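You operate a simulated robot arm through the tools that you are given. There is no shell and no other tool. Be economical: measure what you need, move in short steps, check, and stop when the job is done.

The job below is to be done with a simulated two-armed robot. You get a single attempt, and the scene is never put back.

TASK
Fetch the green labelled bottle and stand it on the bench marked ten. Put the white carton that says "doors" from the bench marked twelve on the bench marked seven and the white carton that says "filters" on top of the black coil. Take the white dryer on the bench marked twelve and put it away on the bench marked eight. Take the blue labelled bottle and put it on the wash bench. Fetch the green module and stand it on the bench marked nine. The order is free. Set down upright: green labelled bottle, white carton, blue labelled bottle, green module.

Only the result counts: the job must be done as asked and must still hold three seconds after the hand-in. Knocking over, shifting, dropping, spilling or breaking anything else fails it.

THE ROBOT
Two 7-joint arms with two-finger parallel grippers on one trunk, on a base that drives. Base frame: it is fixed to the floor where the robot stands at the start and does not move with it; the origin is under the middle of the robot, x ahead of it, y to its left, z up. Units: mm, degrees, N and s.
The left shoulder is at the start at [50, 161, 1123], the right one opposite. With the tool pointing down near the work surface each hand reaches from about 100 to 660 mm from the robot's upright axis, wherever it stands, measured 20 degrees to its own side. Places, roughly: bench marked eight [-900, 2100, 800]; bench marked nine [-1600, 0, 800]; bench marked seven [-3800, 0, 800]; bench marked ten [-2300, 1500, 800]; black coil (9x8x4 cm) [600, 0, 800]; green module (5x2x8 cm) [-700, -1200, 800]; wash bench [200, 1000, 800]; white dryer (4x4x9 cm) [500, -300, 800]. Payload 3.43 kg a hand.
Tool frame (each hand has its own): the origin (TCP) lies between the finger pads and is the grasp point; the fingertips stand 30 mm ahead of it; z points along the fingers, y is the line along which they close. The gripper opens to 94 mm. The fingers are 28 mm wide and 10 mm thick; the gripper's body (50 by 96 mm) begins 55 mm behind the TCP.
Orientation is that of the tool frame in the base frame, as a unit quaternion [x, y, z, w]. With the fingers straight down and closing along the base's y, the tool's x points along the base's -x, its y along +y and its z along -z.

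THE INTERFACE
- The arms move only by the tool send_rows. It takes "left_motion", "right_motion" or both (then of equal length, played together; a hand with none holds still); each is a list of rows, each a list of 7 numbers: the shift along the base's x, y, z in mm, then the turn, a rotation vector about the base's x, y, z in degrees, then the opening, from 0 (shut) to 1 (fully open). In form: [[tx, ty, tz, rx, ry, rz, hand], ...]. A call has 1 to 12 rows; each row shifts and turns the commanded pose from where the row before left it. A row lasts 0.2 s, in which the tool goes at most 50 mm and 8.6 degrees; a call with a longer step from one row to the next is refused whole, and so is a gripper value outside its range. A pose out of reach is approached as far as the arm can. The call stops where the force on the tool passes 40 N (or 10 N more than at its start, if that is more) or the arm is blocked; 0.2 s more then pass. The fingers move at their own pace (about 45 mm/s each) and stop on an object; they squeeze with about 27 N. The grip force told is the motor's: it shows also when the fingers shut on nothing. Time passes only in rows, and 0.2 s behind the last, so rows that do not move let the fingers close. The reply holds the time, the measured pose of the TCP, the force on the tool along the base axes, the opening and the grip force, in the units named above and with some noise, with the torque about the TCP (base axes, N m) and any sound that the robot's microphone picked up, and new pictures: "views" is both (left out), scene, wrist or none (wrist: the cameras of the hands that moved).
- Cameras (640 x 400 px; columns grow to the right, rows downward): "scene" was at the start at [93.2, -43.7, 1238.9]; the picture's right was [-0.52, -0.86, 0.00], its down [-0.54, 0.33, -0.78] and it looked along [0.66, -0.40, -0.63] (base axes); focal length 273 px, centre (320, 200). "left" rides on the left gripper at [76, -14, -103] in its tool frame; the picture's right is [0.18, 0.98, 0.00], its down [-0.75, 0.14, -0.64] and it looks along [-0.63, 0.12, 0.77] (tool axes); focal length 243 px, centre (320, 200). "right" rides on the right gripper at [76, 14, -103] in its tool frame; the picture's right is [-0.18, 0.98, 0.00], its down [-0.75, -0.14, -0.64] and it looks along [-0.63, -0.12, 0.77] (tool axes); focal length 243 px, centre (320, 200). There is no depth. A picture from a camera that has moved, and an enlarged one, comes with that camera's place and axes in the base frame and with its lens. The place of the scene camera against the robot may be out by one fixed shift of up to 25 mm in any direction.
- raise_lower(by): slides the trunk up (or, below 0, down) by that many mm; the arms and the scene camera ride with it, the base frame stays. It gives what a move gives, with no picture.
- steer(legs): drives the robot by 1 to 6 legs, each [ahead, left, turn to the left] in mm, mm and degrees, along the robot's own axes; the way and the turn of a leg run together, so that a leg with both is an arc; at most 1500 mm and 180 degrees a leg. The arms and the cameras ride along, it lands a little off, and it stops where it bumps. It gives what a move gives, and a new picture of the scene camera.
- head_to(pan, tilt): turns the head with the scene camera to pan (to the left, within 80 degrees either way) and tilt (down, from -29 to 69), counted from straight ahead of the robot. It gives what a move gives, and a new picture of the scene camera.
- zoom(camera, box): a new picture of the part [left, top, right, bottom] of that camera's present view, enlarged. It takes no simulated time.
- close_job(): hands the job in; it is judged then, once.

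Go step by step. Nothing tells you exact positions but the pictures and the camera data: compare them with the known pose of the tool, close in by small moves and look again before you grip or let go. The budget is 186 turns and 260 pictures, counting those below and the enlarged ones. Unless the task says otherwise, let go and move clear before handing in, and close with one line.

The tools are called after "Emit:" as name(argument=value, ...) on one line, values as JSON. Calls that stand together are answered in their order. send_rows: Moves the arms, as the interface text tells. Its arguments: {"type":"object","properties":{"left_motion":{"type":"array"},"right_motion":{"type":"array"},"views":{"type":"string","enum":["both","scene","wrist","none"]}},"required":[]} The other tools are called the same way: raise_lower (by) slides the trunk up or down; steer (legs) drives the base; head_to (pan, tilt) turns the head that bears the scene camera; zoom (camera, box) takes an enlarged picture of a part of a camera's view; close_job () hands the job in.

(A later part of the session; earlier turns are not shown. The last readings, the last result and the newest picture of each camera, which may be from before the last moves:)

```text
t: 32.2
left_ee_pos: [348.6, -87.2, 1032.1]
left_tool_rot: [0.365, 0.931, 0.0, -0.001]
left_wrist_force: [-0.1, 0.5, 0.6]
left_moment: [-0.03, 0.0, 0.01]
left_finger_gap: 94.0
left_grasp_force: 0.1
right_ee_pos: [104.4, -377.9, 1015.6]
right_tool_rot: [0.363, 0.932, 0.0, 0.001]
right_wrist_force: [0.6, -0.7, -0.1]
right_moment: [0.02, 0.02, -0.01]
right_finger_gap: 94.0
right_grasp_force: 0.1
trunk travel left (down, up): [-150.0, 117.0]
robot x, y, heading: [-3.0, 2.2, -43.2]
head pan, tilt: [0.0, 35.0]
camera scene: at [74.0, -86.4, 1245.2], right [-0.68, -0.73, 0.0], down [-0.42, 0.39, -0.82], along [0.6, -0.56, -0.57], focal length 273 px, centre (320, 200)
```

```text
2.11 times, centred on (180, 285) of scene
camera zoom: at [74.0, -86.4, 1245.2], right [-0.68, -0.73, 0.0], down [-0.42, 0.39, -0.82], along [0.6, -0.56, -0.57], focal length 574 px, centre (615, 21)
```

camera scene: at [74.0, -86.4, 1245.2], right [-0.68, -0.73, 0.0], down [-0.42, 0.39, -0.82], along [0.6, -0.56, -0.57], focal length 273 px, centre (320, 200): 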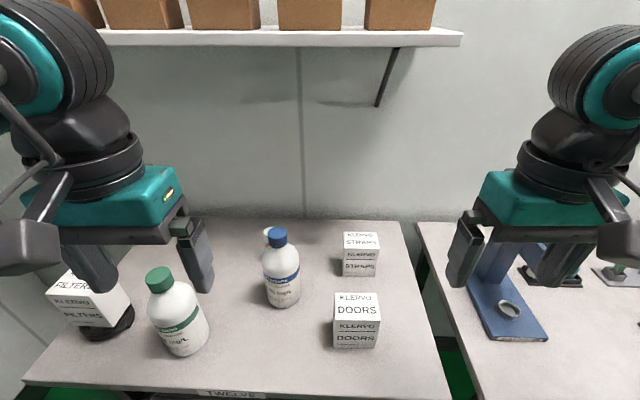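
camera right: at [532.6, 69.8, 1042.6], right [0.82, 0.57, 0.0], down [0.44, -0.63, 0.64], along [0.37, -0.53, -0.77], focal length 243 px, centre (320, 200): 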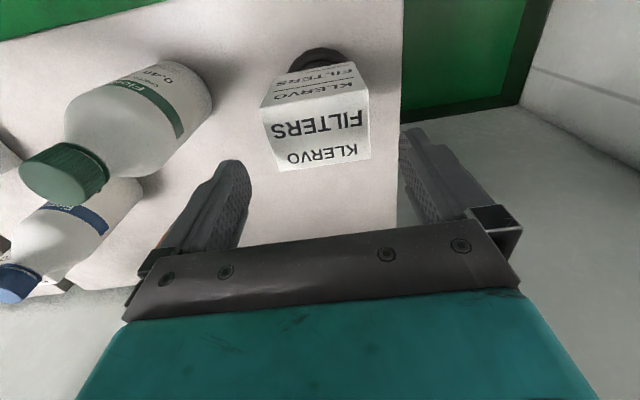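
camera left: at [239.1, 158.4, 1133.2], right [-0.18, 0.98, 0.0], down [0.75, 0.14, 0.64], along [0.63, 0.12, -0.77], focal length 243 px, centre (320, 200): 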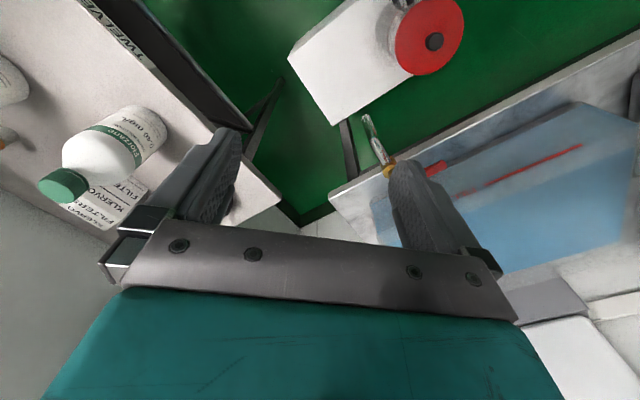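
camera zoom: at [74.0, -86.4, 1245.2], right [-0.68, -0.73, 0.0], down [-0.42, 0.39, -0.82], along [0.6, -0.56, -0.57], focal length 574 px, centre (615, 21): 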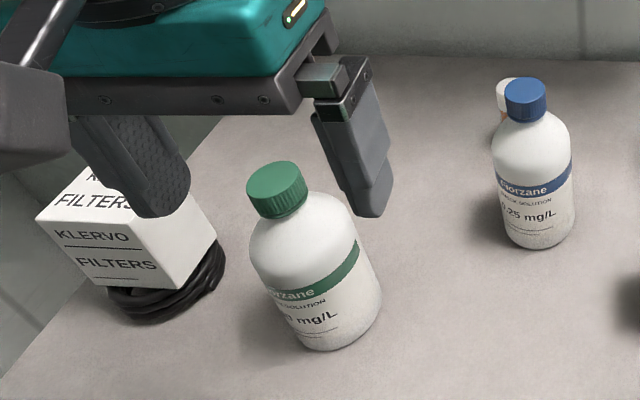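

Now squarely facing the bench. I'll move the left hand aside and bring the right hand near the blue bottle to look at it from above.

Emit:
send_rows(right_motion=[[36, 12, 0, 0, 0, 0, 1], [36, 12, 0, 0, 0, 0, 1], [36, 12, 0, 0, 0, 0, 1], [36, 12, 0, 0, 0, 0, 1], [36, 12, 0, 0, 0, 0, 1], [36, 12, 0, 0, 0, 0, 1], [30, 10, 0, 0, 0, 0, 1], [0, 0, 0, 0, 0, 0, 1]], left_motion=[[20, 22, 0, 0, 0, 0, 1], [20, 22, 0, 0, 0, 0, 1], [20, 22, 0, 0, 0, 0, 1], [20, 22, 0, 0, 0, 0, 1], [10, 10, 0, 0, 0, 0, 1], [0, 0, 0, 0, 0, 0, 1], [0, 0, 0, 0, 0, 0, 1], [0, 0, 0, 0, 0, 0, 1]])

```text
t: 34.0
left_ee_pos: [440.4, 12.4, 1031.2]
left_tool_rot: [0.364, 0.932, 0.0, 0.0]
left_wrist_force: [0.6, 1.0, -0.6]
left_moment: [-0.03, 0.0, 0.02]
left_finger_gap: 93.9
left_grasp_force: 0.1
right_ee_pos: [352.1, -295.0, 1015.1]
right_tool_rot: [0.363, 0.932, 0.0, -0.001]
right_wrist_force: [-0.2, -0.6, -0.4]
right_moment: [-0.03, -0.02, 0.0]
right_finger_gap: 94.1
right_grasp_force: 0.0
trunk travel left (down, up): [-150.0, 117.0]
robot x, y, heading: [1.2, -1.3, -42.9]
head pan, tilt: [0.0, 35.0]
camera scene: at [74.0, -86.4, 1245.2], right [-0.68, -0.73, 0.0], down [-0.42, 0.39, -0.82], along [0.6, -0.56, -0.57], focal length 273 px, centre (320, 200)
camera right: at [304.8, -233.5, 1117.9], right [0.8, 0.6, 0.0], down [0.46, -0.61, 0.64], along [0.38, -0.51, -0.77], focal length 243 px, centre (320, 200)
camera left: at [374.5, 52.0, 1132.8], right [0.53, 0.85, 0.0], down [0.65, -0.41, 0.64], along [0.54, -0.34, -0.77], focal length 243 px, centre (320, 200)
```

scene: 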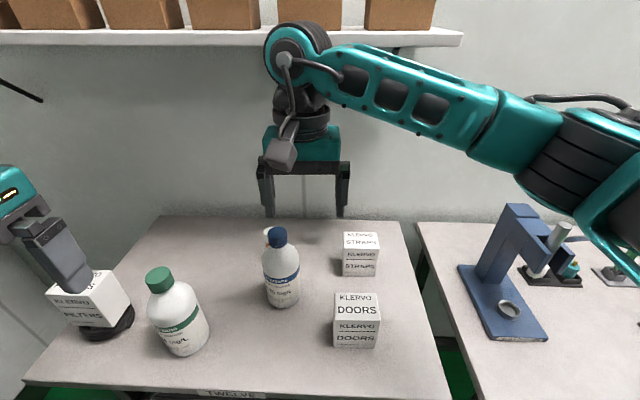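
right: 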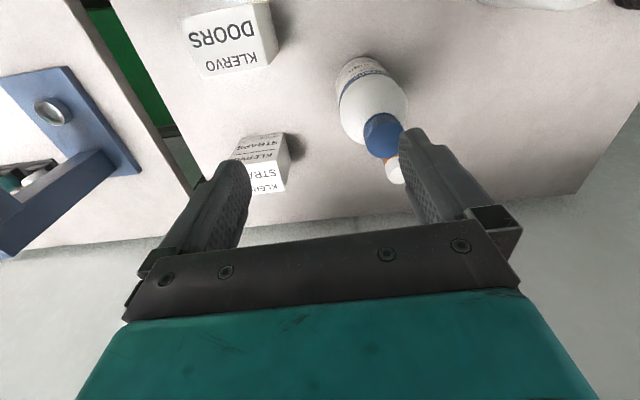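
left: 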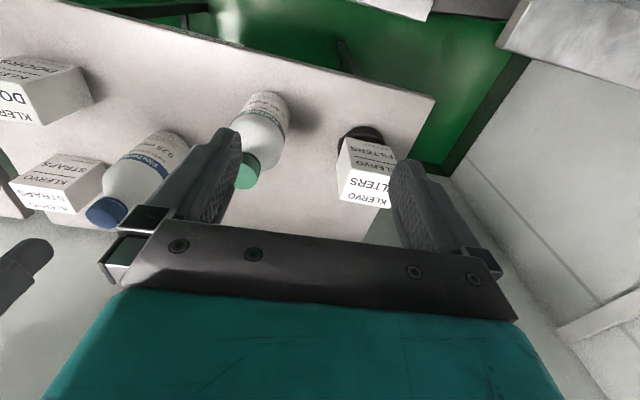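

Emit:
zoom(camera="right", box=[320, 40, 440, 200])

Emit:
zoom(camera="left", box=[70, 80, 310, 240])

```text
2.50 times, centred on (380, 120) of right
camera zoom: at [304.8, -233.5, 1117.9], right [0.8, 0.6, 0.0], down [0.46, -0.61, 0.64], along [0.38, -0.51, -0.77], focal length 606 px, centre (170, 400)
```

zoom: 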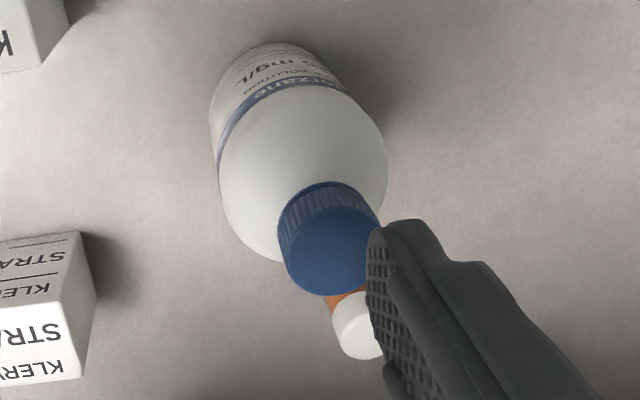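

```text
2.50 times, centred on (190, 160) of left
camera zoom: at [374.5, 52.0, 1132.8], right [0.53, 0.85, 0.0], down [0.65, -0.41, 0.64], along [0.54, -0.34, -0.77], focal length 606 px, centre (645, 300)
```

zoom: 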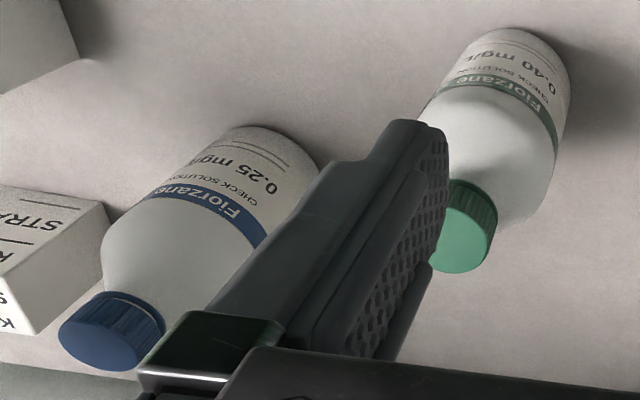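

Triangulating from both wrist cameras puts the blue cap's top at (407,−277,920). I'll move over it and lower to cap height.

Emit:
send_rows(right_motion=[[28, 9, 0, 0, 0, 0, 1], [27, 9, -5, 0, 0, 0, 1], [0, 0, -40, 0, 0, 0, 1], [0, 0, -25, 0, 0, 0, 1], [0, 0, 0, 0, 0, 0, 1]])

```text
t: 35.2
left_ee_pos: [440.0, 12.5, 1030.4]
left_tool_rot: [0.364, 0.931, 0.0, -0.001]
left_wrist_force: [-0.6, -0.5, 1.0]
left_moment: [-0.01, -0.01, 0.01]
left_finger_gap: 94.1
left_grasp_force: 0.2
right_ee_pos: [406.4, -275.4, 946.0]
right_tool_rot: [0.364, 0.932, 0.0, 0.001]
right_wrist_force: [-0.2, -0.1, 0.5]
right_moment: [0.0, -0.02, -0.02]
right_finger_gap: 94.0
right_grasp_force: 0.1
trunk travel left (down, up): [-150.0, 117.0]
robot x, y, heading: [0.9, 1.6, -42.9]
head pan, tilt: [0.0, 35.0]
camera scene: at [74.1, -86.3, 1245.2], right [-0.68, -0.73, 0.0], down [-0.42, 0.39, -0.82], along [0.6, -0.56, -0.57], focal length 273 px, centre (320, 200)
camera right: at [359.1, -214.6, 1048.6], right [0.8, 0.6, 0.0], down [0.46, -0.61, 0.64], along [0.38, -0.51, -0.77], focal length 243 px, centre (320, 200)
```

scene: 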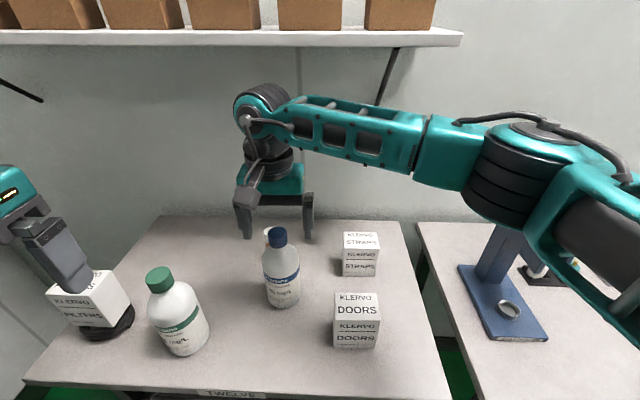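
right: 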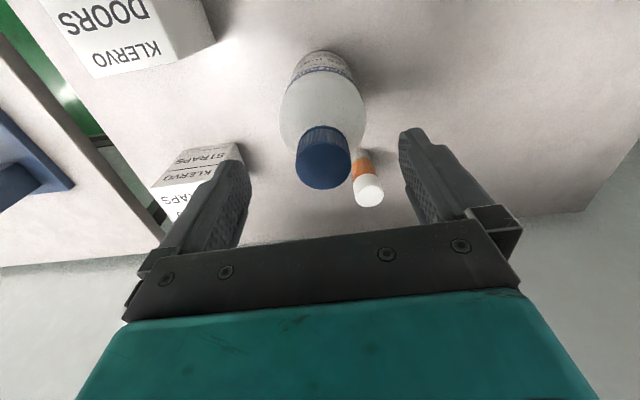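

Aligned. I'll lower onto the cap and close.

Emit:
send_rows(right_motion=[[2, -2, -12, 0, 0, 0, 1], [0, 0, -12, 0, 0, 0, 1], [0, 0, 0, 0, 0, 0, 0], [0, 0, 0, 0, 0, 0, 0], [0, 0, 0, 0, 0, 0, 0], [0, 0, 0, 0, 0, 0, 0], [0, 0, 0, 0, 0, 0, 0]], views="wrist")

```text
t: 36.8
left_ee_pos: [440.3, 11.6, 1030.0]
left_tool_rot: [0.364, 0.931, 0.001, -0.001]
left_wrist_force: [0.3, -1.0, -0.2]
left_moment: [0.03, 0.03, -0.02]
left_finger_gap: 94.0
left_grasp_force: 0.0
right_ee_pos: [408.0, -279.1, 922.1]
right_tool_rot: [0.363, 0.932, 0.0, 0.0]
right_wrist_force: [1.6, 2.2, 0.4]
right_moment: [0.12, -0.15, -0.01]
right_finger_gap: 32.0
right_grasp_force: 27.3
trunk travel left (down, up): [-150.0, 117.0]
robot x, y, heading: [0.5, -2.6, -42.9]
head pan, tilt: [0.0, 35.0]
camera right: at [360.8, -217.5, 1025.4], right [0.8, 0.6, 0.0], down [0.46, -0.61, 0.64], along [0.39, -0.51, -0.77], focal length 243 px, centre (320, 200)
```

right: 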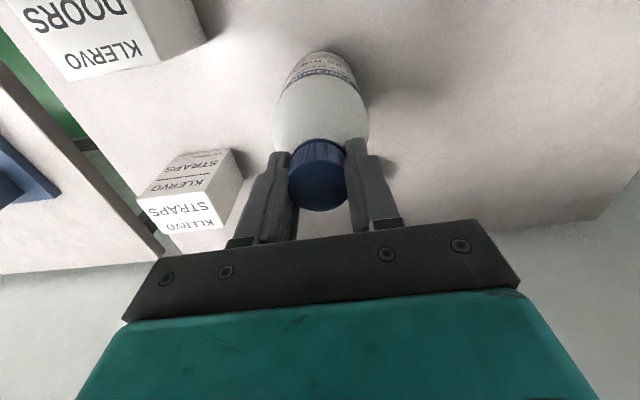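

Cap gripped at 32 mm. I'll lift it and bring it back to the right side, clear of the cartons.

Emit:
send_rows(right_motion=[[0, 0, 20, 0, 0, 0, 0], [0, 0, 40, 0, 0, 0, 0], [0, 0, 40, 0, 0, 0, 0], [0, 0, 30, 0, 0, 0, 0], [-38, -14, 0, 0, 0, 0, 0], [-38, -14, 0, 0, 0, 0, 0], [-38, -14, 0, 0, 0, 0, 0], [-38, -14, 0, 0, 0, 0, 0], [-38, -14, 0, 0, 0, 0, 0], [-38, -14, 0, 0, 0, 0, 0], [-38, -14, 0, 0, 0, 0, 0], [-38, -14, 0, 0, 0, 0, 0]])

```text
t: 39.4
left_ee_pos: [440.2, 11.7, 1030.5]
left_tool_rot: [0.364, 0.931, 0.001, 0.0]
left_wrist_force: [0.1, -0.5, 0.9]
left_moment: [0.02, -0.03, -0.01]
left_finger_gap: 94.3
left_grasp_force: 0.0
right_ee_pos: [103.5, -390.5, 1052.8]
right_tool_rot: [0.363, 0.932, 0.0, 0.0]
right_wrist_force: [-0.6, 0.1, -5.3]
right_moment: [-0.01, -0.03, 0.01]
right_finger_gap: 31.7
right_grasp_force: 26.6
trunk travel left (down, up): [-150.0, 117.0]
robot x, y, heading: [-0.9, -1.7, -42.7]
head pan, tilt: [0.0, 35.0]
camera scene: at [73.5, -86.7, 1245.2], right [-0.68, -0.73, 0.0], down [-0.42, 0.39, -0.82], along [0.6, -0.56, -0.57], focal length 273 px, centre (320, 200)
camera right: at [56.6, -329.5, 1155.3], right [0.8, 0.6, 0.0], down [0.46, -0.61, 0.64], along [0.38, -0.51, -0.77], focal length 243 px, centre (320, 200)
```

scene: 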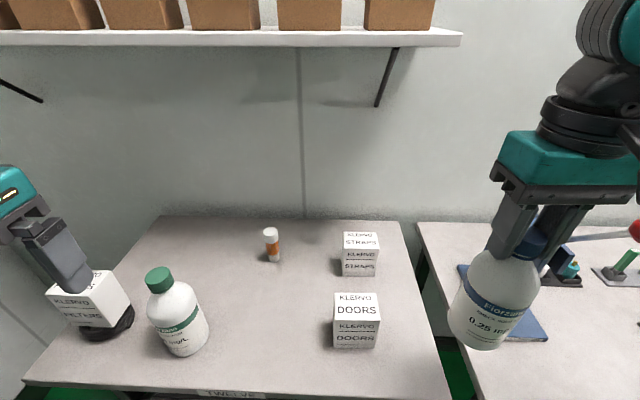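
right: 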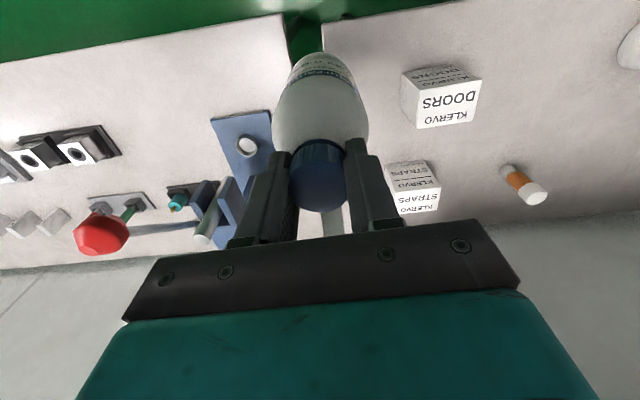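

The bottle is held and clear. Now the left hand goes toward the dryer at about (498,−315).

Emit:
send_rows(left_motion=[[4, -40, 0, 0, 0, 0, 1], [4, -40, 0, 0, 0, 0, 1], [4, -40, 0, 0, 0, 0, 1], [4, -40, 0, 0, 0, 0, 1], [4, -40, 0, 0, 0, 0, 1], [4, -40, -20, 0, 0, 0, 1], [6, -40, -30, 0, 0, 0, 1], [0, 0, 0, 0, 0, 0, 1]])

```text
refused: row 7 steps farther than a row can; nothing moved
```

Emit:
send_rows(left_motion=[[4, -40, 0, 0, 0, 0, 1], [4, -40, 0, 0, 0, 0, 1], [4, -40, 0, 0, 0, 0, 1], [4, -40, 0, 0, 0, 0, 1], [4, -40, 0, 0, 0, 0, 1], [4, -40, -20, 0, 0, 0, 1], [4, -38, -20, 0, 0, 0, 1], [0, 0, 0, 0, 0, 0, 1]])

```text
t: 41.2
left_ee_pos: [469.2, -265.6, 991.3]
left_tool_rot: [0.363, 0.932, 0.0, 0.0]
left_wrist_force: [0.1, 0.1, -0.2]
left_moment: [0.0, -0.02, -0.03]
left_finger_gap: 94.2
left_grasp_force: 0.1
right_ee_pos: [103.8, -390.1, 1053.8]
right_tool_rot: [0.363, 0.932, 0.0, 0.0]
right_wrist_force: [0.2, 0.6, -6.3]
right_moment: [-0.04, -0.03, -0.01]
right_finger_gap: 31.9
right_grasp_force: 26.9
trunk travel left (down, up): [-150.0, 117.0]
robot x, y, heading: [6.8, -2.0, -42.8]
head pan, tilt: [0.0, 35.0]
camera scene: at [74.2, -86.4, 1245.2], right [-0.68, -0.73, 0.0], down [-0.42, 0.39, -0.82], along [0.6, -0.56, -0.57], focal length 273 px, centre (320, 200)
camera left: at [403.4, -225.3, 1092.4], right [0.53, 0.85, 0.0], down [0.65, -0.41, 0.64], along [0.54, -0.34, -0.77], focal length 243 px, centre (320, 200)
```

scene: 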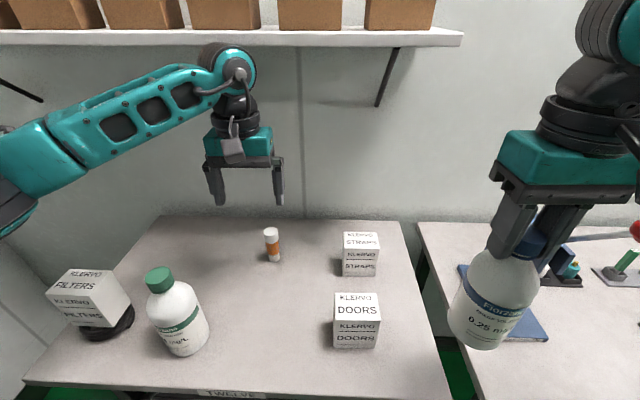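
left: 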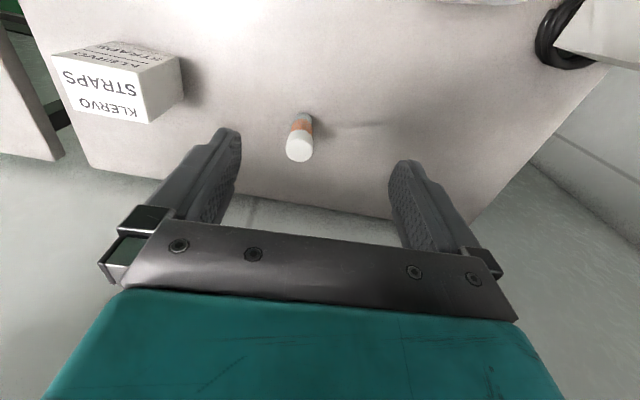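

The dryer's axis is at (502,−317). I'll move over it and descend.

Emit:
send_rows(left_motion=[[16, -26, 0, 0, 0, 0, 1], [17, -25, 0, 0, 0, 0, 1], [0, 0, -45, 0, 0, 0, 1], [0, 0, -45, 0, 0, 0, 1], [0, 0, -30, 0, 0, 0, 1], [0, 0, 0, 0, 0, 0, 1]], views="wrist")

```text
t: 42.6
left_ee_pos: [501.2, -315.8, 870.6]
left_tool_rot: [0.363, 0.932, 0.0, -0.001]
left_wrist_force: [0.4, -0.5, -0.5]
left_moment: [0.02, -0.01, -0.02]
left_finger_gap: 93.8
left_grasp_force: 0.0
right_ee_pos: [104.6, -391.5, 1053.0]
right_tool_rot: [0.363, 0.932, -0.001, 0.0]
right_wrist_force: [0.0, -0.7, -4.9]
right_moment: [-0.01, 0.0, 0.0]
right_finger_gap: 31.4
right_grasp_force: 26.8
trunk travel left (down, up): [-150.0, 117.0]
robot x, y, heading: [-1.2, -1.5, -42.7]
head pan, tilt: [0.0, 35.0]
camera left: at [435.8, -276.8, 973.6], right [0.53, 0.85, 0.0], down [0.65, -0.41, 0.64], along [0.54, -0.34, -0.77], focal length 243 px, centre (320, 200)
```

left: 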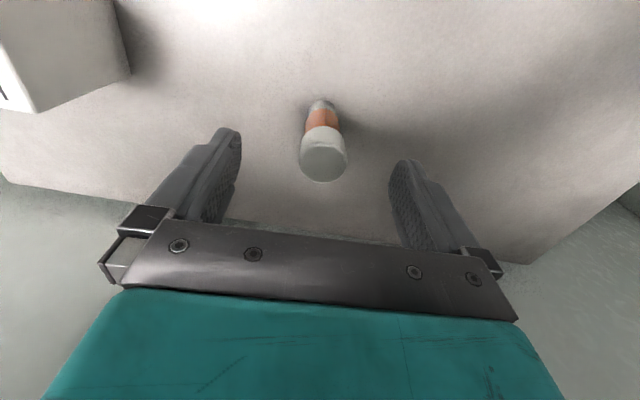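

Emit:
send_rows(left_motion=[[1, -1, -35, 0, 0, 0, 1], [0, 0, -33, 0, 0, 0, 1], [0, 0, 0, 0, 0, 0, 0], [0, 0, 0, 0, 0, 0, 0], [0, 0, 0, 0, 0, 0, 0], [0, 0, 0, 0, 0, 0, 0]], views="wrist")

```text
t: 44.0
left_ee_pos: [501.6, -316.7, 804.0]
left_tool_rot: [0.364, 0.931, 0.001, 0.0]
left_wrist_force: [0.2, 0.5, 0.2]
left_moment: [-0.01, 0.02, 0.01]
left_finger_gap: 32.2
left_grasp_force: 24.1
right_ee_pos: [104.1, -390.4, 1052.7]
right_tool_rot: [0.363, 0.932, 0.001, 0.0]
right_wrist_force: [0.7, -0.7, -4.9]
right_moment: [0.0, 0.01, -0.02]
right_finger_gap: 31.8
right_grasp_force: 27.0
trunk travel left (down, up): [-150.0, 117.0]
robot x, y, heading: [-4.1, 0.8, -42.6]
head pan, tilt: [0.0, 35.0]
camera left: at [436.3, -277.5, 905.5], right [0.53, 0.85, 0.0], down [0.65, -0.41, 0.64], along [0.54, -0.34, -0.77], focal length 243 px, centre (320, 200)
```

left: 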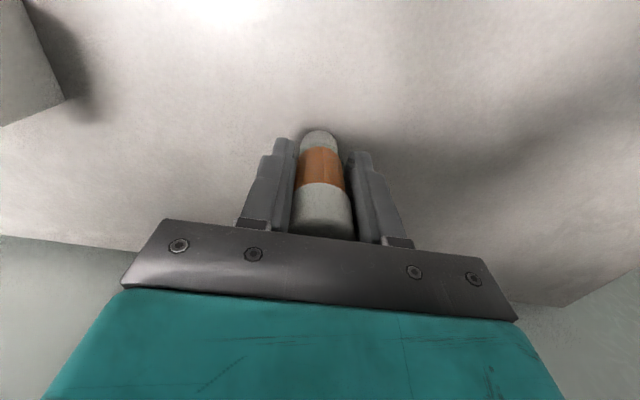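

Dryer gripped. I'll lift it and retract.

Emit:
send_rows(left_motion=[[0, 0, 45, 0, 0, 0, 0], [0, 0, 48, 0, 0, 0, 0], [0, 0, 48, 0, 0, 0, 0], [0, 0, 48, 0, 0, 0, 0], [0, 0, 48, 0, 0, 0, 0], [-16, 38, 0, 0, 0, 0, 0], [-16, 38, 0, 0, 0, 0, 0], [-16, 38, 0, 0, 0, 0, 0], [-16, 38, 0, 0, 0, 0, 0], [-16, 38, 0, 0, 0, 0, 0], [-16, 38, 0, 0, 0, 0, 0], [-16, 38, 0, 0, 0, 0, 0]], views="scene")

```text
t: 46.6
left_ee_pos: [387.4, -51.1, 1039.6]
left_tool_rot: [0.364, 0.932, 0.0, 0.0]
left_wrist_force: [0.1, -0.2, -0.2]
left_moment: [-0.03, -0.02, 0.03]
left_finger_gap: 32.0
left_grasp_force: 26.9
right_ee_pos: [105.6, -390.4, 1054.4]
right_tool_rot: [0.363, 0.932, 0.0, 0.0]
right_wrist_force: [-0.4, 0.1, -4.9]
right_moment: [-0.04, -0.01, 0.02]
right_finger_gap: 31.8
right_grasp_force: 27.6
trunk travel left (down, up): [-150.0, 117.0]
robot x, y, heading: [-1.9, 0.7, -42.6]
head pan, tilt: [0.0, 35.0]
camera scene: at [74.0, -86.1, 1245.2], right [-0.68, -0.73, 0.0], down [-0.42, 0.39, -0.82], along [0.6, -0.56, -0.57], focal length 273 px, centre (320, 200)
```

scene: 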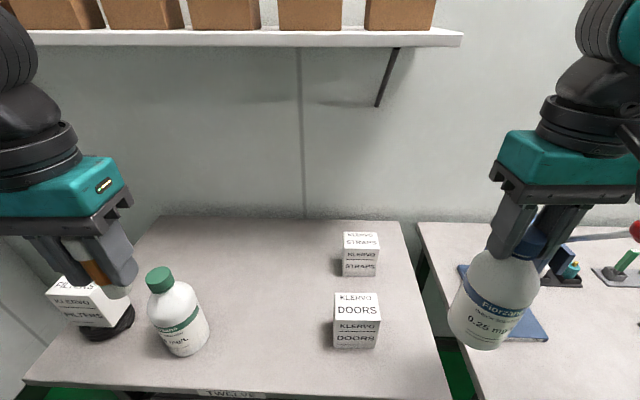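

Both items are held. The wash bench runs along the wall to my left with a box standing on the floor in front of it. I'll turn left 87° and slide left 600 mm past the box.

Emit:
steer(legs=[[-60, 0, 0], [0, 0, 87]])

```text
t: 51.3
left_ee_pos: [31.6, 424.1, 1038.1]
left_tool_rot: [-0.372, 0.928, 0.0, -0.001]
left_wrist_force: [0.3, -0.4, -0.4]
left_moment: [-0.02, -0.03, 0.0]
left_finger_gap: 32.0
left_grasp_force: 27.1
right_ee_pos: [352.2, 120.7, 1051.3]
right_tool_rot: [-0.372, 0.928, 0.0, -0.001]
right_wrist_force: [-0.3, 0.3, -5.0]
right_moment: [-0.03, 0.0, 0.0]
right_finger_gap: 31.7
right_grasp_force: 27.1
trunk travel left (down, up): [-150.0, 117.0]
robot x, y, heading: [-44.8, 39.4, 43.6]
head pan, tilt: [0.0, 35.0]
camera scene: at [28.7, 129.9, 1245.1], right [0.69, -0.72, 0.0], down [-0.42, -0.4, -0.82], along [0.59, 0.56, -0.57], focal length 273 px, centre (320, 200)
```

scene: 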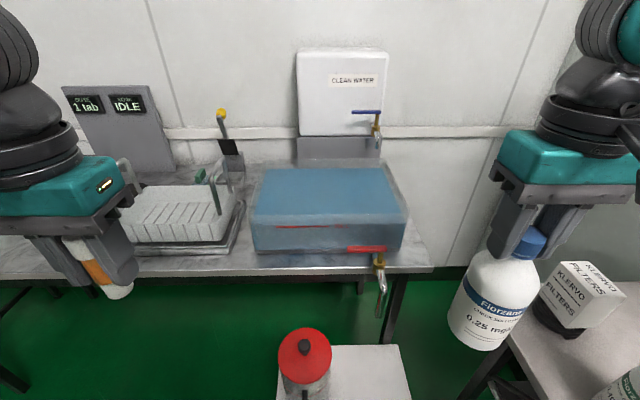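

Emit:
steer(legs=[[0, 560, 0]])

```text
t: 54.5
left_ee_pos: [-356.4, 832.1, 1038.2]
left_tool_rot: [-0.372, 0.928, 0.0, -0.001]
left_wrist_force: [-0.6, -0.2, -0.2]
left_moment: [-0.03, 0.01, -0.03]
left_finger_gap: 31.8
left_grasp_force: 26.8
right_ee_pos: [-36.8, 529.9, 1053.0]
right_tool_rot: [-0.373, 0.928, 0.0, 0.0]
right_wrist_force: [0.2, -0.5, -6.1]
right_moment: [0.0, 0.01, -0.04]
right_finger_gap: 31.5
right_grasp_force: 27.0
trunk travel left (down, up): [-150.0, 117.0]
robot x, y, heading: [-433.2, 451.8, 43.9]
head pan, tilt: [0.0, 35.0]
camera scene: at [-360.6, 538.3, 1245.1], right [0.69, -0.72, 0.0], down [-0.41, -0.4, -0.82], along [0.59, 0.57, -0.57], focal length 273 px, centre (320, 200)
```

scene: 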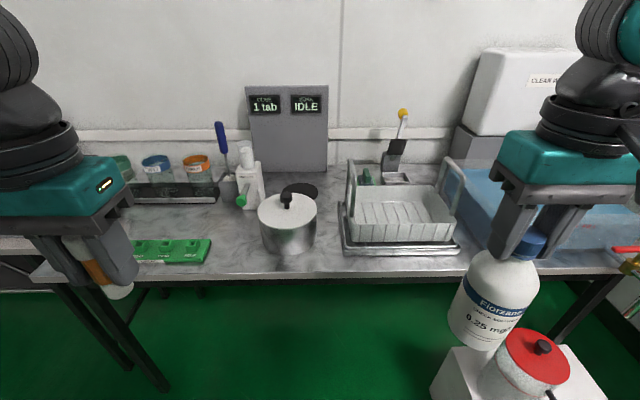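

I see the wash bench with a pot, rack, tray and tubs. I'll zoom in to find a free spot.

Emit:
zoom(camera="scene", box=[100, 140, 360, 300])

Emit:
head_to(pan=30, tilt=35)

```text
2.46 times, centred on (230, 220) of scene
camera zoom: at [-360.6, 538.3, 1245.1], right [0.69, -0.72, 0.0], down [-0.41, -0.4, -0.82], along [0.59, 0.57, -0.57], focal length 671 px, centre (542, 151)
```

zoom: 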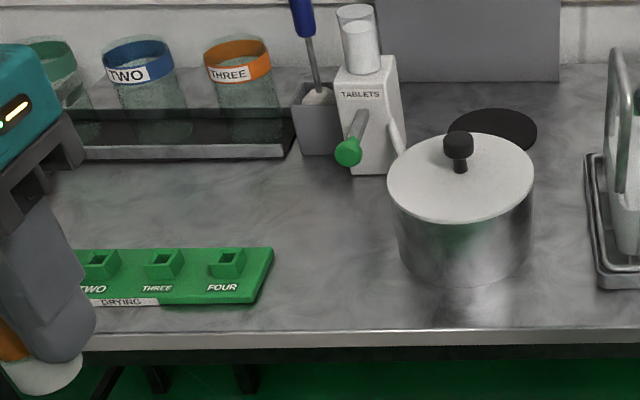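

```text
t: 55.5
left_ee_pos: [-358.5, 831.1, 1038.8]
left_tool_rot: [-0.372, 0.928, 0.0, -0.001]
left_wrist_force: [0.0, 0.4, -0.9]
left_moment: [-0.03, -0.02, -0.03]
left_finger_gap: 32.0
left_grasp_force: 27.3
right_ee_pos: [-37.1, 529.2, 1051.3]
right_tool_rot: [-0.373, 0.928, -0.001, -0.001]
right_wrist_force: [-0.6, -0.3, -3.9]
right_moment: [0.02, -0.01, 0.0]
right_finger_gap: 31.5
right_grasp_force: 26.6
trunk travel left (down, up): [-150.0, 117.0]
robot x, y, heading: [-435.4, 447.7, 43.7]
head pan, tilt: [30.0, 35.0]
camera scene: at [-399.3, 561.8, 1245.1], right [0.96, -0.28, 0.0], down [-0.16, -0.55, -0.82], along [0.23, 0.79, -0.57], focal length 273 px, centre (320, 200)
```

scene: 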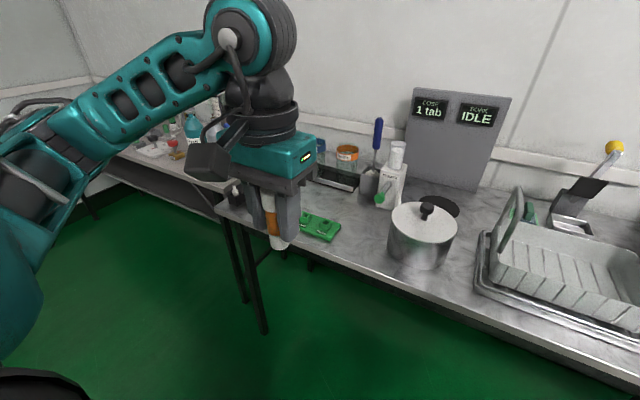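

The free spot lies between the green tray and the pot, around (−124,1079). I'll raise the bottle, bring it inward and slide further left so the spot falls in front of the right hand.

Emit:
send_rows(right_motion=[[0, 0, 40, 0, 0, 0, 0], [0, 0, 40, 0, 0, 0, 0], [-30, 31, 0, 0, 0, 0, 0], [-30, 31, 0, 0, 0, 0, 0], [-30, 31, 0, 0, 0, 0, 0], [0, 0, 0, 0, 0, 0, 0]], views="none")

Emit:
head_to(pan=0, tilt=40)

Emit:
steer(legs=[[0, 320, 0]])

```text
t: 56.9
left_ee_pos: [-357.4, 831.2, 1038.6]
left_tool_rot: [-0.372, 0.928, -0.001, -0.002]
left_wrist_force: [-0.4, -0.8, -0.5]
left_moment: [0.01, 0.02, -0.01]
left_finger_gap: 31.8
left_grasp_force: 27.1
right_ee_pos: [-126.1, 620.8, 1132.3]
right_tool_rot: [-0.372, 0.928, 0.0, 0.0]
right_wrist_force: [0.0, -0.8, -5.3]
right_moment: [0.02, 0.04, 0.01]
right_finger_gap: 31.7
right_grasp_force: 27.2
trunk travel left (down, up): [-150.0, 117.0]
robot x, y, heading: [-430.7, 447.4, 43.9]
head pan, tilt: [30.0, 35.0]
```

```text
t: 57.8
left_ee_pos: [-357.6, 831.7, 1038.0]
left_tool_rot: [-0.372, 0.928, 0.0, 0.0]
left_wrist_force: [-0.1, 0.1, -0.8]
left_moment: [-0.03, 0.02, -0.05]
left_finger_gap: 31.7
left_grasp_force: 27.4
right_ee_pos: [-125.8, 620.4, 1133.5]
right_tool_rot: [-0.373, 0.928, 0.0, 0.0]
right_wrist_force: [0.1, -0.2, -5.3]
right_moment: [0.02, -0.01, -0.04]
right_finger_gap: 31.7
right_grasp_force: 27.0
trunk travel left (down, up): [-150.0, 117.0]
robot x, y, heading: [-432.9, 447.4, 44.0]
head pan, tilt: [0.0, 40.0]
camera scene: at [-362.8, 536.1, 1237.6], right [0.69, -0.72, 0.0], down [-0.46, -0.44, -0.77], along [0.55, 0.53, -0.64], focal length 273 px, centre (320, 200)
```

scene: 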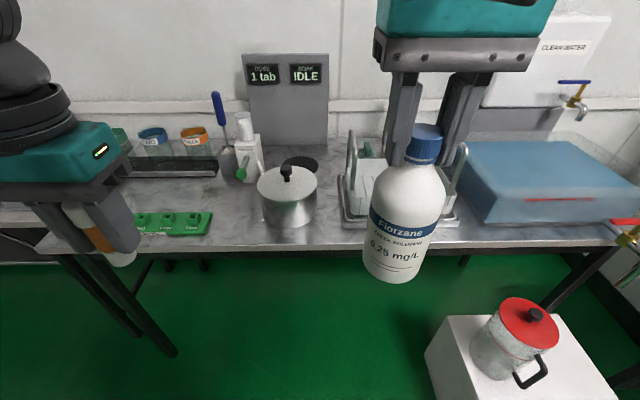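

```text
t: 60.0
left_ee_pos: [-580.8, 1064.9, 1040.0]
left_tool_rot: [-0.372, 0.928, 0.0, -0.001]
left_wrist_force: [-0.3, 0.3, -1.1]
left_moment: [0.0, 0.02, -0.01]
left_finger_gap: 31.9
left_grasp_force: 26.4
right_ee_pos: [-350.6, 853.5, 1133.8]
right_tool_rot: [-0.373, 0.928, -0.001, -0.002]
right_wrist_force: [0.5, -0.4, -4.2]
right_moment: [0.01, -0.02, 0.01]
right_finger_gap: 31.6
right_grasp_force: 26.9
trunk travel left (down, up): [-150.0, 117.0]
robot x, y, heading: [-654.6, 681.4, 43.5]
head pan, tilt: [0.0, 40.0]
camera scene: at [-585.8, 769.8, 1237.6], right [0.69, -0.72, 0.0], down [-0.46, -0.44, -0.77], along [0.55, 0.53, -0.64], focal length 273 px, centre (320, 200)
```

scene: 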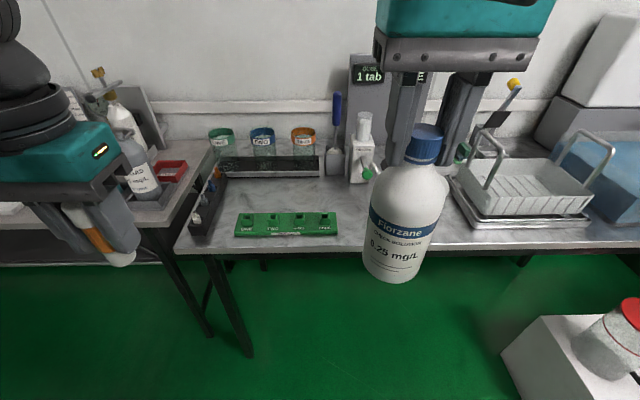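

Emit:
steer(legs=[[235, 0, 0]])

Emit:
zoom(camera="right", box=[0, 0, 640, 400])

```text
t: 61.7
left_ee_pos: [-413.7, 1226.2, 1039.4]
left_tool_rot: [-0.372, 0.928, 0.0, 0.0]
left_wrist_force: [0.0, 0.7, -1.2]
left_moment: [-0.04, -0.02, -0.01]
left_finger_gap: 31.8
left_grasp_force: 26.8
right_ee_pos: [-180.7, 1014.2, 1131.4]
right_tool_rot: [-0.372, 0.928, 0.0, -0.001]
right_wrist_force: [-0.3, 0.5, -4.8]
right_moment: [0.01, 0.0, 0.02]
right_finger_gap: 31.4
right_grasp_force: 27.1
trunk travel left (down, up): [-150.0, 117.0]
robot x, y, heading: [-486.5, 846.3, 43.9]
head pan, tilt: [0.0, 40.0]
camera scene: at [-417.4, 930.1, 1237.5], right [0.69, -0.72, 0.0], down [-0.47, -0.44, -0.77], along [0.55, 0.53, -0.64], focal length 273 px, centre (320, 200)
```

scene: 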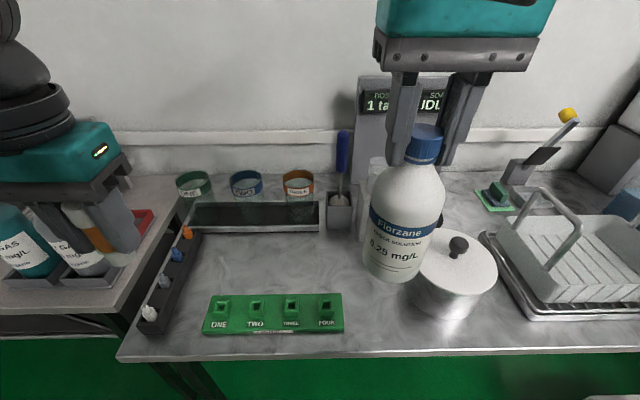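

```text
1.00 times, centred on (320, 200) of right
camera zoom: at [-246.2, 971.3, 1234.4], right [-0.55, 0.84, 0.0], down [0.64, 0.42, 0.64], along [0.54, 0.35, -0.77], focal length 243 px, centre (320, 200)
```

zoom: 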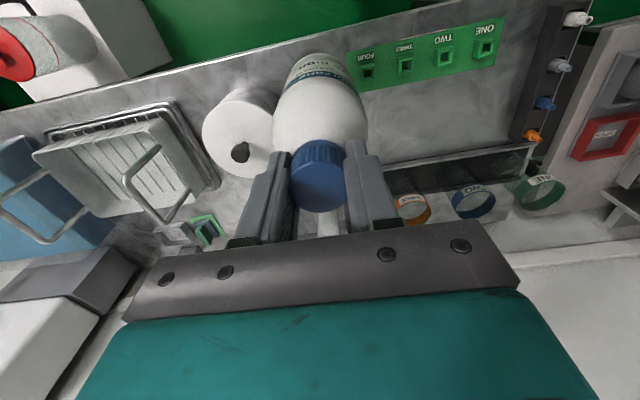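

The spot (−105,1162) is clear, between tray, pot and tub rack. I'll move above it and lower the bottle partway.

Emit:
send_rows(right_motion=[[19, 37, 0, 0, 0, 0, 0], [19, 37, 0, 0, 0, 0, 0], [19, 37, 0, 0, 0, 0, 0], [19, 37, 0, 0, 0, 0, 0], [0, 0, -45, 0, 0, 0, 0], [0, 0, -45, 0, 0, 0, 0], [0, 0, -45, 0, 0, 0, 0], [0, 0, 0, 0, 0, 0, 0]])

```text
t: 63.5
left_ee_pos: [-412.9, 1225.5, 1039.0]
left_tool_rot: [-0.372, 0.928, 0.0, -0.001]
left_wrist_force: [-0.6, -0.1, -0.5]
left_moment: [0.0, -0.02, -0.03]
left_finger_gap: 32.0
left_grasp_force: 27.0
right_ee_pos: [-103.9, 1161.7, 996.5]
right_tool_rot: [-0.372, 0.928, 0.0, 0.0]
right_wrist_force: [-0.4, -0.9, -5.1]
right_moment: [-0.02, 0.0, -0.01]
right_finger_gap: 31.7
right_grasp_force: 26.9
trunk travel left (down, up): [-150.0, 117.0]
robot x, y, heading: [-491.5, 842.7, 43.5]
head pan, tilt: [0.0, 40.0]
camera scene: at [-417.8, 929.8, 1237.6], right [0.69, -0.72, 0.0], down [-0.46, -0.44, -0.77], along [0.55, 0.53, -0.64], focal length 273 px, centre (320, 200)
camera right: at [-169.2, 1118.0, 1099.8], right [-0.55, 0.84, 0.0], down [0.64, 0.42, 0.64], along [0.54, 0.35, -0.77], focal length 243 px, centre (320, 200)
```

scene: 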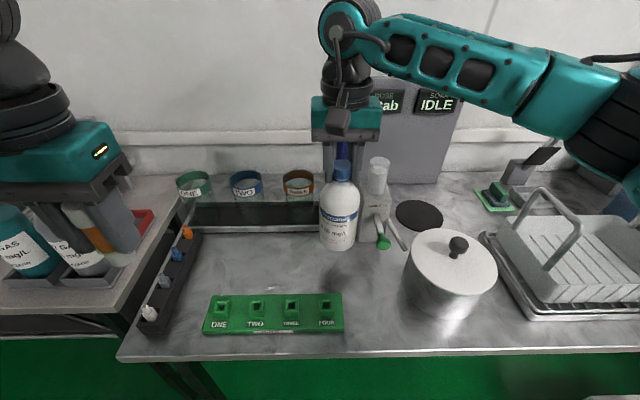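
right: 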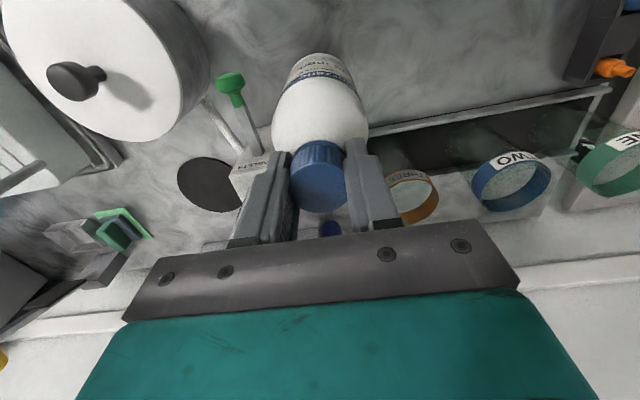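

Emit:
send_rows(right_motion=[[-6, -6, -30, 0, 0, 0, 0], [0, 0, -30, 0, 0, 0, 0], [0, 0, -5, 0, 0, 0, 0], [0, 0, -3, 0, 0, 0, 0], [0, 0, -2, 0, 0, 0, 0], [0, 0, 0, 0, 0, 0, 0]])

```text
t: 64.9
left_ee_pos: [-414.3, 1225.3, 1037.2]
left_tool_rot: [-0.373, 0.928, 0.0, -0.001]
left_wrist_force: [0.2, -0.2, -0.7]
left_moment: [-0.01, -0.03, -0.03]
left_finger_gap: 31.8
left_grasp_force: 27.2
right_ee_pos: [-111.2, 1157.1, 927.6]
right_tool_rot: [-0.373, 0.928, 0.0, -0.002]
right_wrist_force: [0.5, 0.3, -4.7]
right_moment: [0.04, -0.03, 0.03]
right_finger_gap: 31.2
right_grasp_force: 26.6
trunk travel left (down, up): [-150.0, 117.0]
robot x, y, heading: [-490.8, 846.8, 43.8]
head pan, tilt: [0.0, 40.0]
camera scene: at [-417.7, 929.8, 1237.6], right [0.69, -0.72, 0.0], down [-0.47, -0.44, -0.77], along [0.55, 0.53, -0.64], focal length 273 px, centre (320, 200)
camera right: at [-176.6, 1113.3, 1029.6], right [-0.55, 0.84, 0.0], down [0.64, 0.42, 0.64], along [0.54, 0.35, -0.77], focal length 243 px, centre (320, 200)
```

scene: 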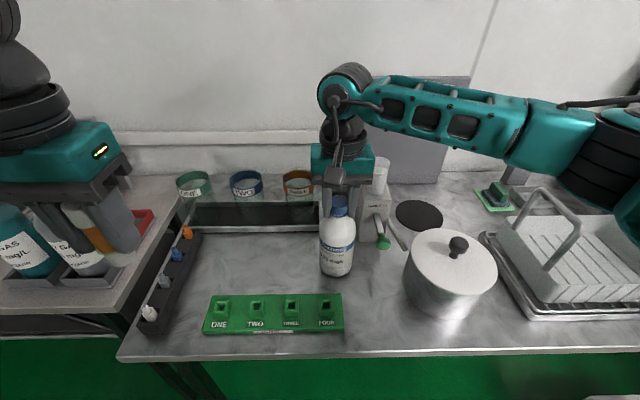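
right: 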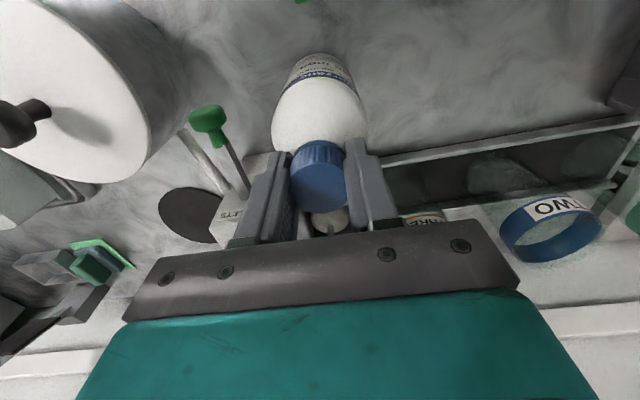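

The dispenser lever is close on the right, so I'll open the fingers only a little. First I'll set the bottle down in fine steps.

Emit:
send_rows(right_motion=[[0, 0, -2, 0, 0, 0, 0], [0, 0, -2, 0, 0, 0, 0], [0, 0, -1.5, 0, 0, 0, 0], [0, 0, 0, 0, 0, 0, 0]], views="none")

```text
t: 65.9
left_ee_pos: [-414.1, 1225.1, 1039.2]
left_tool_rot: [-0.372, 0.928, 0.001, 0.0]
left_wrist_force: [1.1, 0.9, -0.4]
left_moment: [0.02, -0.03, -0.01]
left_finger_gap: 31.5
left_grasp_force: 27.2
right_ee_pos: [-111.5, 1155.0, 922.5]
right_tool_rot: [-0.373, 0.928, 0.001, 0.001]
right_wrist_force: [-0.6, 0.0, 9.5]
right_moment: [-0.02, -0.02, 0.01]
right_finger_gap: 31.8
right_grasp_force: 26.6
trunk travel left (down, up): [-150.0, 117.0]
robot x, y, heading: [-488.3, 844.7, 43.8]
head pan, tilt: [0.0, 40.0]
```

Contact at the same height as before. I'll open slightly and rise.

Emit:
send_rows(right_motion=[[0, 0, 0.5, 0, 0, 0, 0.3], [0, 0, 0, 0, 0, 0, 0.52], [0, 0, 0, 0, 0, 0, 0.52], [0, 0, 0, 0, 0, 0, 0.52], [0, 0, 15, 0, 0, 0, 0.52], [0, 0, 30, 0, 0, 0, 0.52], [0, 0, 45, 0, 0, 0, 0.52], [0, 0, 45, 0, 0, 0, 0.52], [0, 0, 0, 0, 0, 0, 0.52]])

```text
t: 67.9
left_ee_pos: [-412.3, 1226.4, 1039.8]
left_tool_rot: [-0.373, 0.928, -0.001, 0.0]
left_wrist_force: [-0.5, 0.1, -0.6]
left_moment: [0.02, 0.01, 0.04]
left_finger_gap: 31.9
left_grasp_force: 27.1
right_ee_pos: [-113.7, 1155.9, 1058.7]
right_tool_rot: [-0.373, 0.928, -0.001, 0.0]
right_wrist_force: [0.4, -0.9, 0.0]
right_moment: [-0.01, 0.0, -0.05]
right_finger_gap: 48.9
right_grasp_force: 0.1
trunk travel left (down, up): [-150.0, 117.0]
robot x, y, heading: [-487.6, 841.2, 43.7]
head pan, tilt: [0.0, 40.0]
camera scene: at [-417.9, 929.6, 1237.6], right [0.69, -0.72, 0.0], down [-0.46, -0.44, -0.77], along [0.55, 0.53, -0.64], focal length 273 px, centre (320, 200)
camera right: at [-178.5, 1112.6, 1160.6], right [-0.55, 0.84, 0.0], down [0.64, 0.42, 0.64], along [0.54, 0.35, -0.77], focal length 243 px, centre (320, 200)
```

scene: 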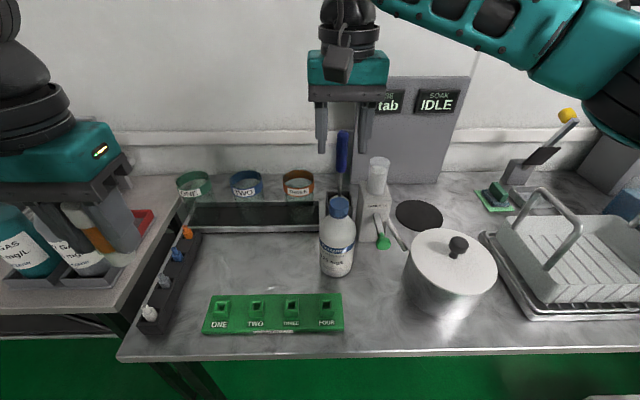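
right: 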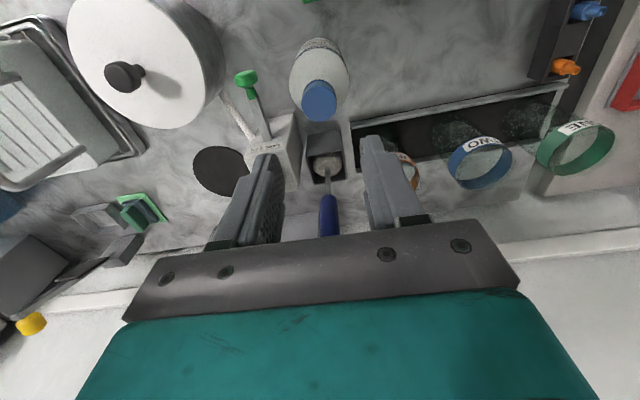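

The blue bottle stands on the wash bench. I'll retract the right hand, back off and slide left toward bench eight.

Emit:
send_rows(right_motion=[[-26, -30, 0, 0, 0, 0, 0.6], [-26, -30, 0, 0, 0, 0, 1], [0, -36, 0, 0, 0, 0, 1], [10, -36, 0, 0, 0, 0, 1], [15, -36, 0, 0, 0, 0, 1], [15, -36, 0, 0, 0, 0, 1], [10, -36, 0, 0, 0, 0, 1]], views="none")

Emit:
steer(legs=[[-240, 0, 0], [0, 700, 0]])

```text
t: 69.5
left_ee_pos: [-413.2, 1224.4, 1039.4]
left_tool_rot: [-0.372, 0.928, 0.001, 0.0]
left_wrist_force: [0.1, 0.3, -1.5]
left_moment: [0.02, -0.01, 0.03]
left_finger_gap: 31.7
left_grasp_force: 26.9
right_ee_pos: [-115.3, 917.2, 1058.2]
right_tool_rot: [-0.374, 0.927, 0.0, 0.0]
right_wrist_force: [0.0, 0.1, 0.7]
right_moment: [0.0, 0.0, -0.02]
right_finger_gap: 94.1
right_grasp_force: 0.0
trunk travel left (down, up): [-150.0, 117.0]
robot x, y, heading: [-488.2, 839.7, 43.7]
head pan, tilt: [0.0, 40.0]
```

```text
t: 74.8
left_ee_pos: [-1089.9, 1573.4, 1036.9]
left_tool_rot: [-0.383, 0.924, 0.0, 0.0]
left_wrist_force: [-0.4, -0.4, -0.4]
left_moment: [-0.01, 0.02, 0.02]
left_finger_gap: 31.5
left_grasp_force: 27.2
right_ee_pos: [-785.3, 1271.3, 1057.6]
right_tool_rot: [-0.384, 0.923, 0.0, 0.0]
right_wrist_force: [0.4, 0.1, 0.1]
right_moment: [-0.02, -0.02, -0.03]
right_finger_gap: 94.1
right_grasp_force: 0.0
trunk travel left (down, up): [-150.0, 117.0]
robot x, y, heading: [-1157.3, 1191.8, 44.7]
head pan, tilt: [0.0, 40.0]
camera scene: at [-1088.5, 1277.1, 1237.6], right [0.71, -0.71, 0.0], down [-0.46, -0.45, -0.77], along [0.54, 0.54, -0.64], focal length 273 px, centre (320, 200)
```

scene: 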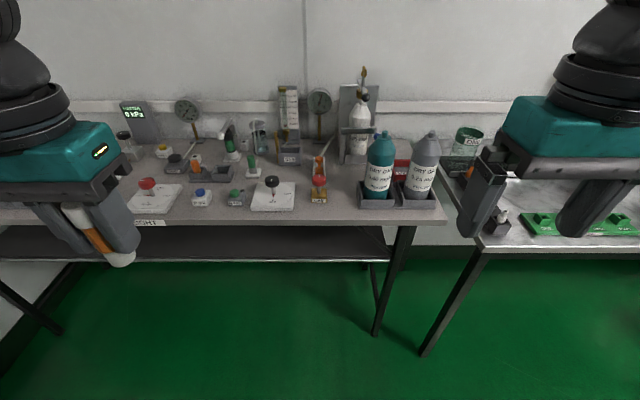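

Bench eight is ahead (tag visible) with many items on it. I'll look for a free spot.

Emit:
zoom(camera="scene", box=[100, 80, 460, 250])

Emit:
head_to(pan=30, tilt=30)

```text
1.78 times, centred on (280, 165) of scene
camera zoom: at [-1088.5, 1277.1, 1237.6], right [0.71, -0.71, 0.0], down [-0.46, -0.45, -0.77], along [0.54, 0.54, -0.64], focal length 485 px, centre (391, 262)
```

zoom: 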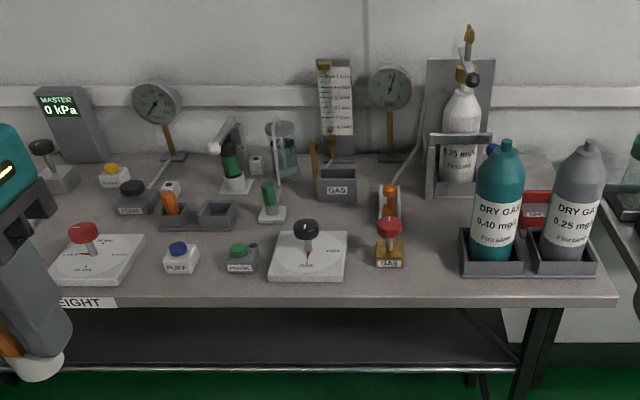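

```text
t: 75.7
left_ee_pos: [-1089.7, 1572.1, 1038.1]
left_tool_rot: [-0.382, 0.924, 0.0, 0.001]
left_wrist_force: [1.1, -0.9, -0.1]
left_moment: [-0.01, 0.05, 0.04]
left_finger_gap: 31.8
left_grasp_force: 27.0
right_ee_pos: [-784.9, 1271.1, 1058.2]
right_tool_rot: [-0.382, 0.924, -0.001, 0.0]
right_wrist_force: [-0.2, 0.6, 0.8]
right_moment: [-0.01, -0.03, -0.04]
right_finger_gap: 94.1
right_grasp_force: 0.1
trunk travel left (down, up): [-150.0, 117.0]
robot x, y, heading: [-1160.9, 1190.4, 44.7]
head pan, tilt: [30.0, 30.0]
camera scene: at [-1124.9, 1304.3, 1252.9], right [0.97, -0.26, 0.0], down [-0.13, -0.48, -0.87], along [0.23, 0.84, -0.5], focal length 273 px, centre (320, 200)
```

scene: 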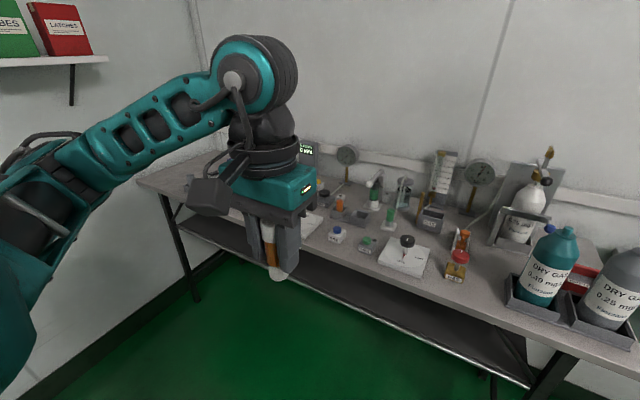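

The left end of bench eight looks empty. I'll slide left to inspect it.

Emit:
steer(legs=[[0, 550, 0]])

```text
t: 78.9
left_ee_pos: [-1480.4, 1964.7, 1037.8]
left_tool_rot: [-0.381, 0.925, 0.0, 0.0]
left_wrist_force: [-0.1, 0.4, -1.2]
left_moment: [0.02, 0.03, 0.01]
left_finger_gap: 31.7
left_grasp_force: 26.8
right_ee_pos: [-1175.8, 1664.5, 1058.2]
right_tool_rot: [-0.382, 0.924, 0.0, 0.001]
right_wrist_force: [-0.5, 0.2, -0.3]
right_moment: [-0.02, -0.01, 0.0]
right_finger_gap: 94.2
right_grasp_force: 0.0
trunk travel left (down, up): [-150.0, 117.0]
robot x, y, heading: [-1549.0, 1582.4, 44.6]
head pan, tilt: [30.0, 30.0]
camera scene: at [-1515.9, 1697.3, 1252.9], right [0.97, -0.26, 0.0], down [-0.13, -0.48, -0.87], along [0.23, 0.84, -0.5], focal length 273 px, centre (320, 200)
```

scene: 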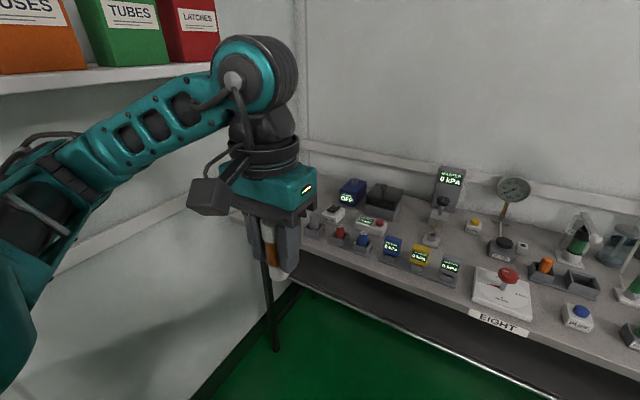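

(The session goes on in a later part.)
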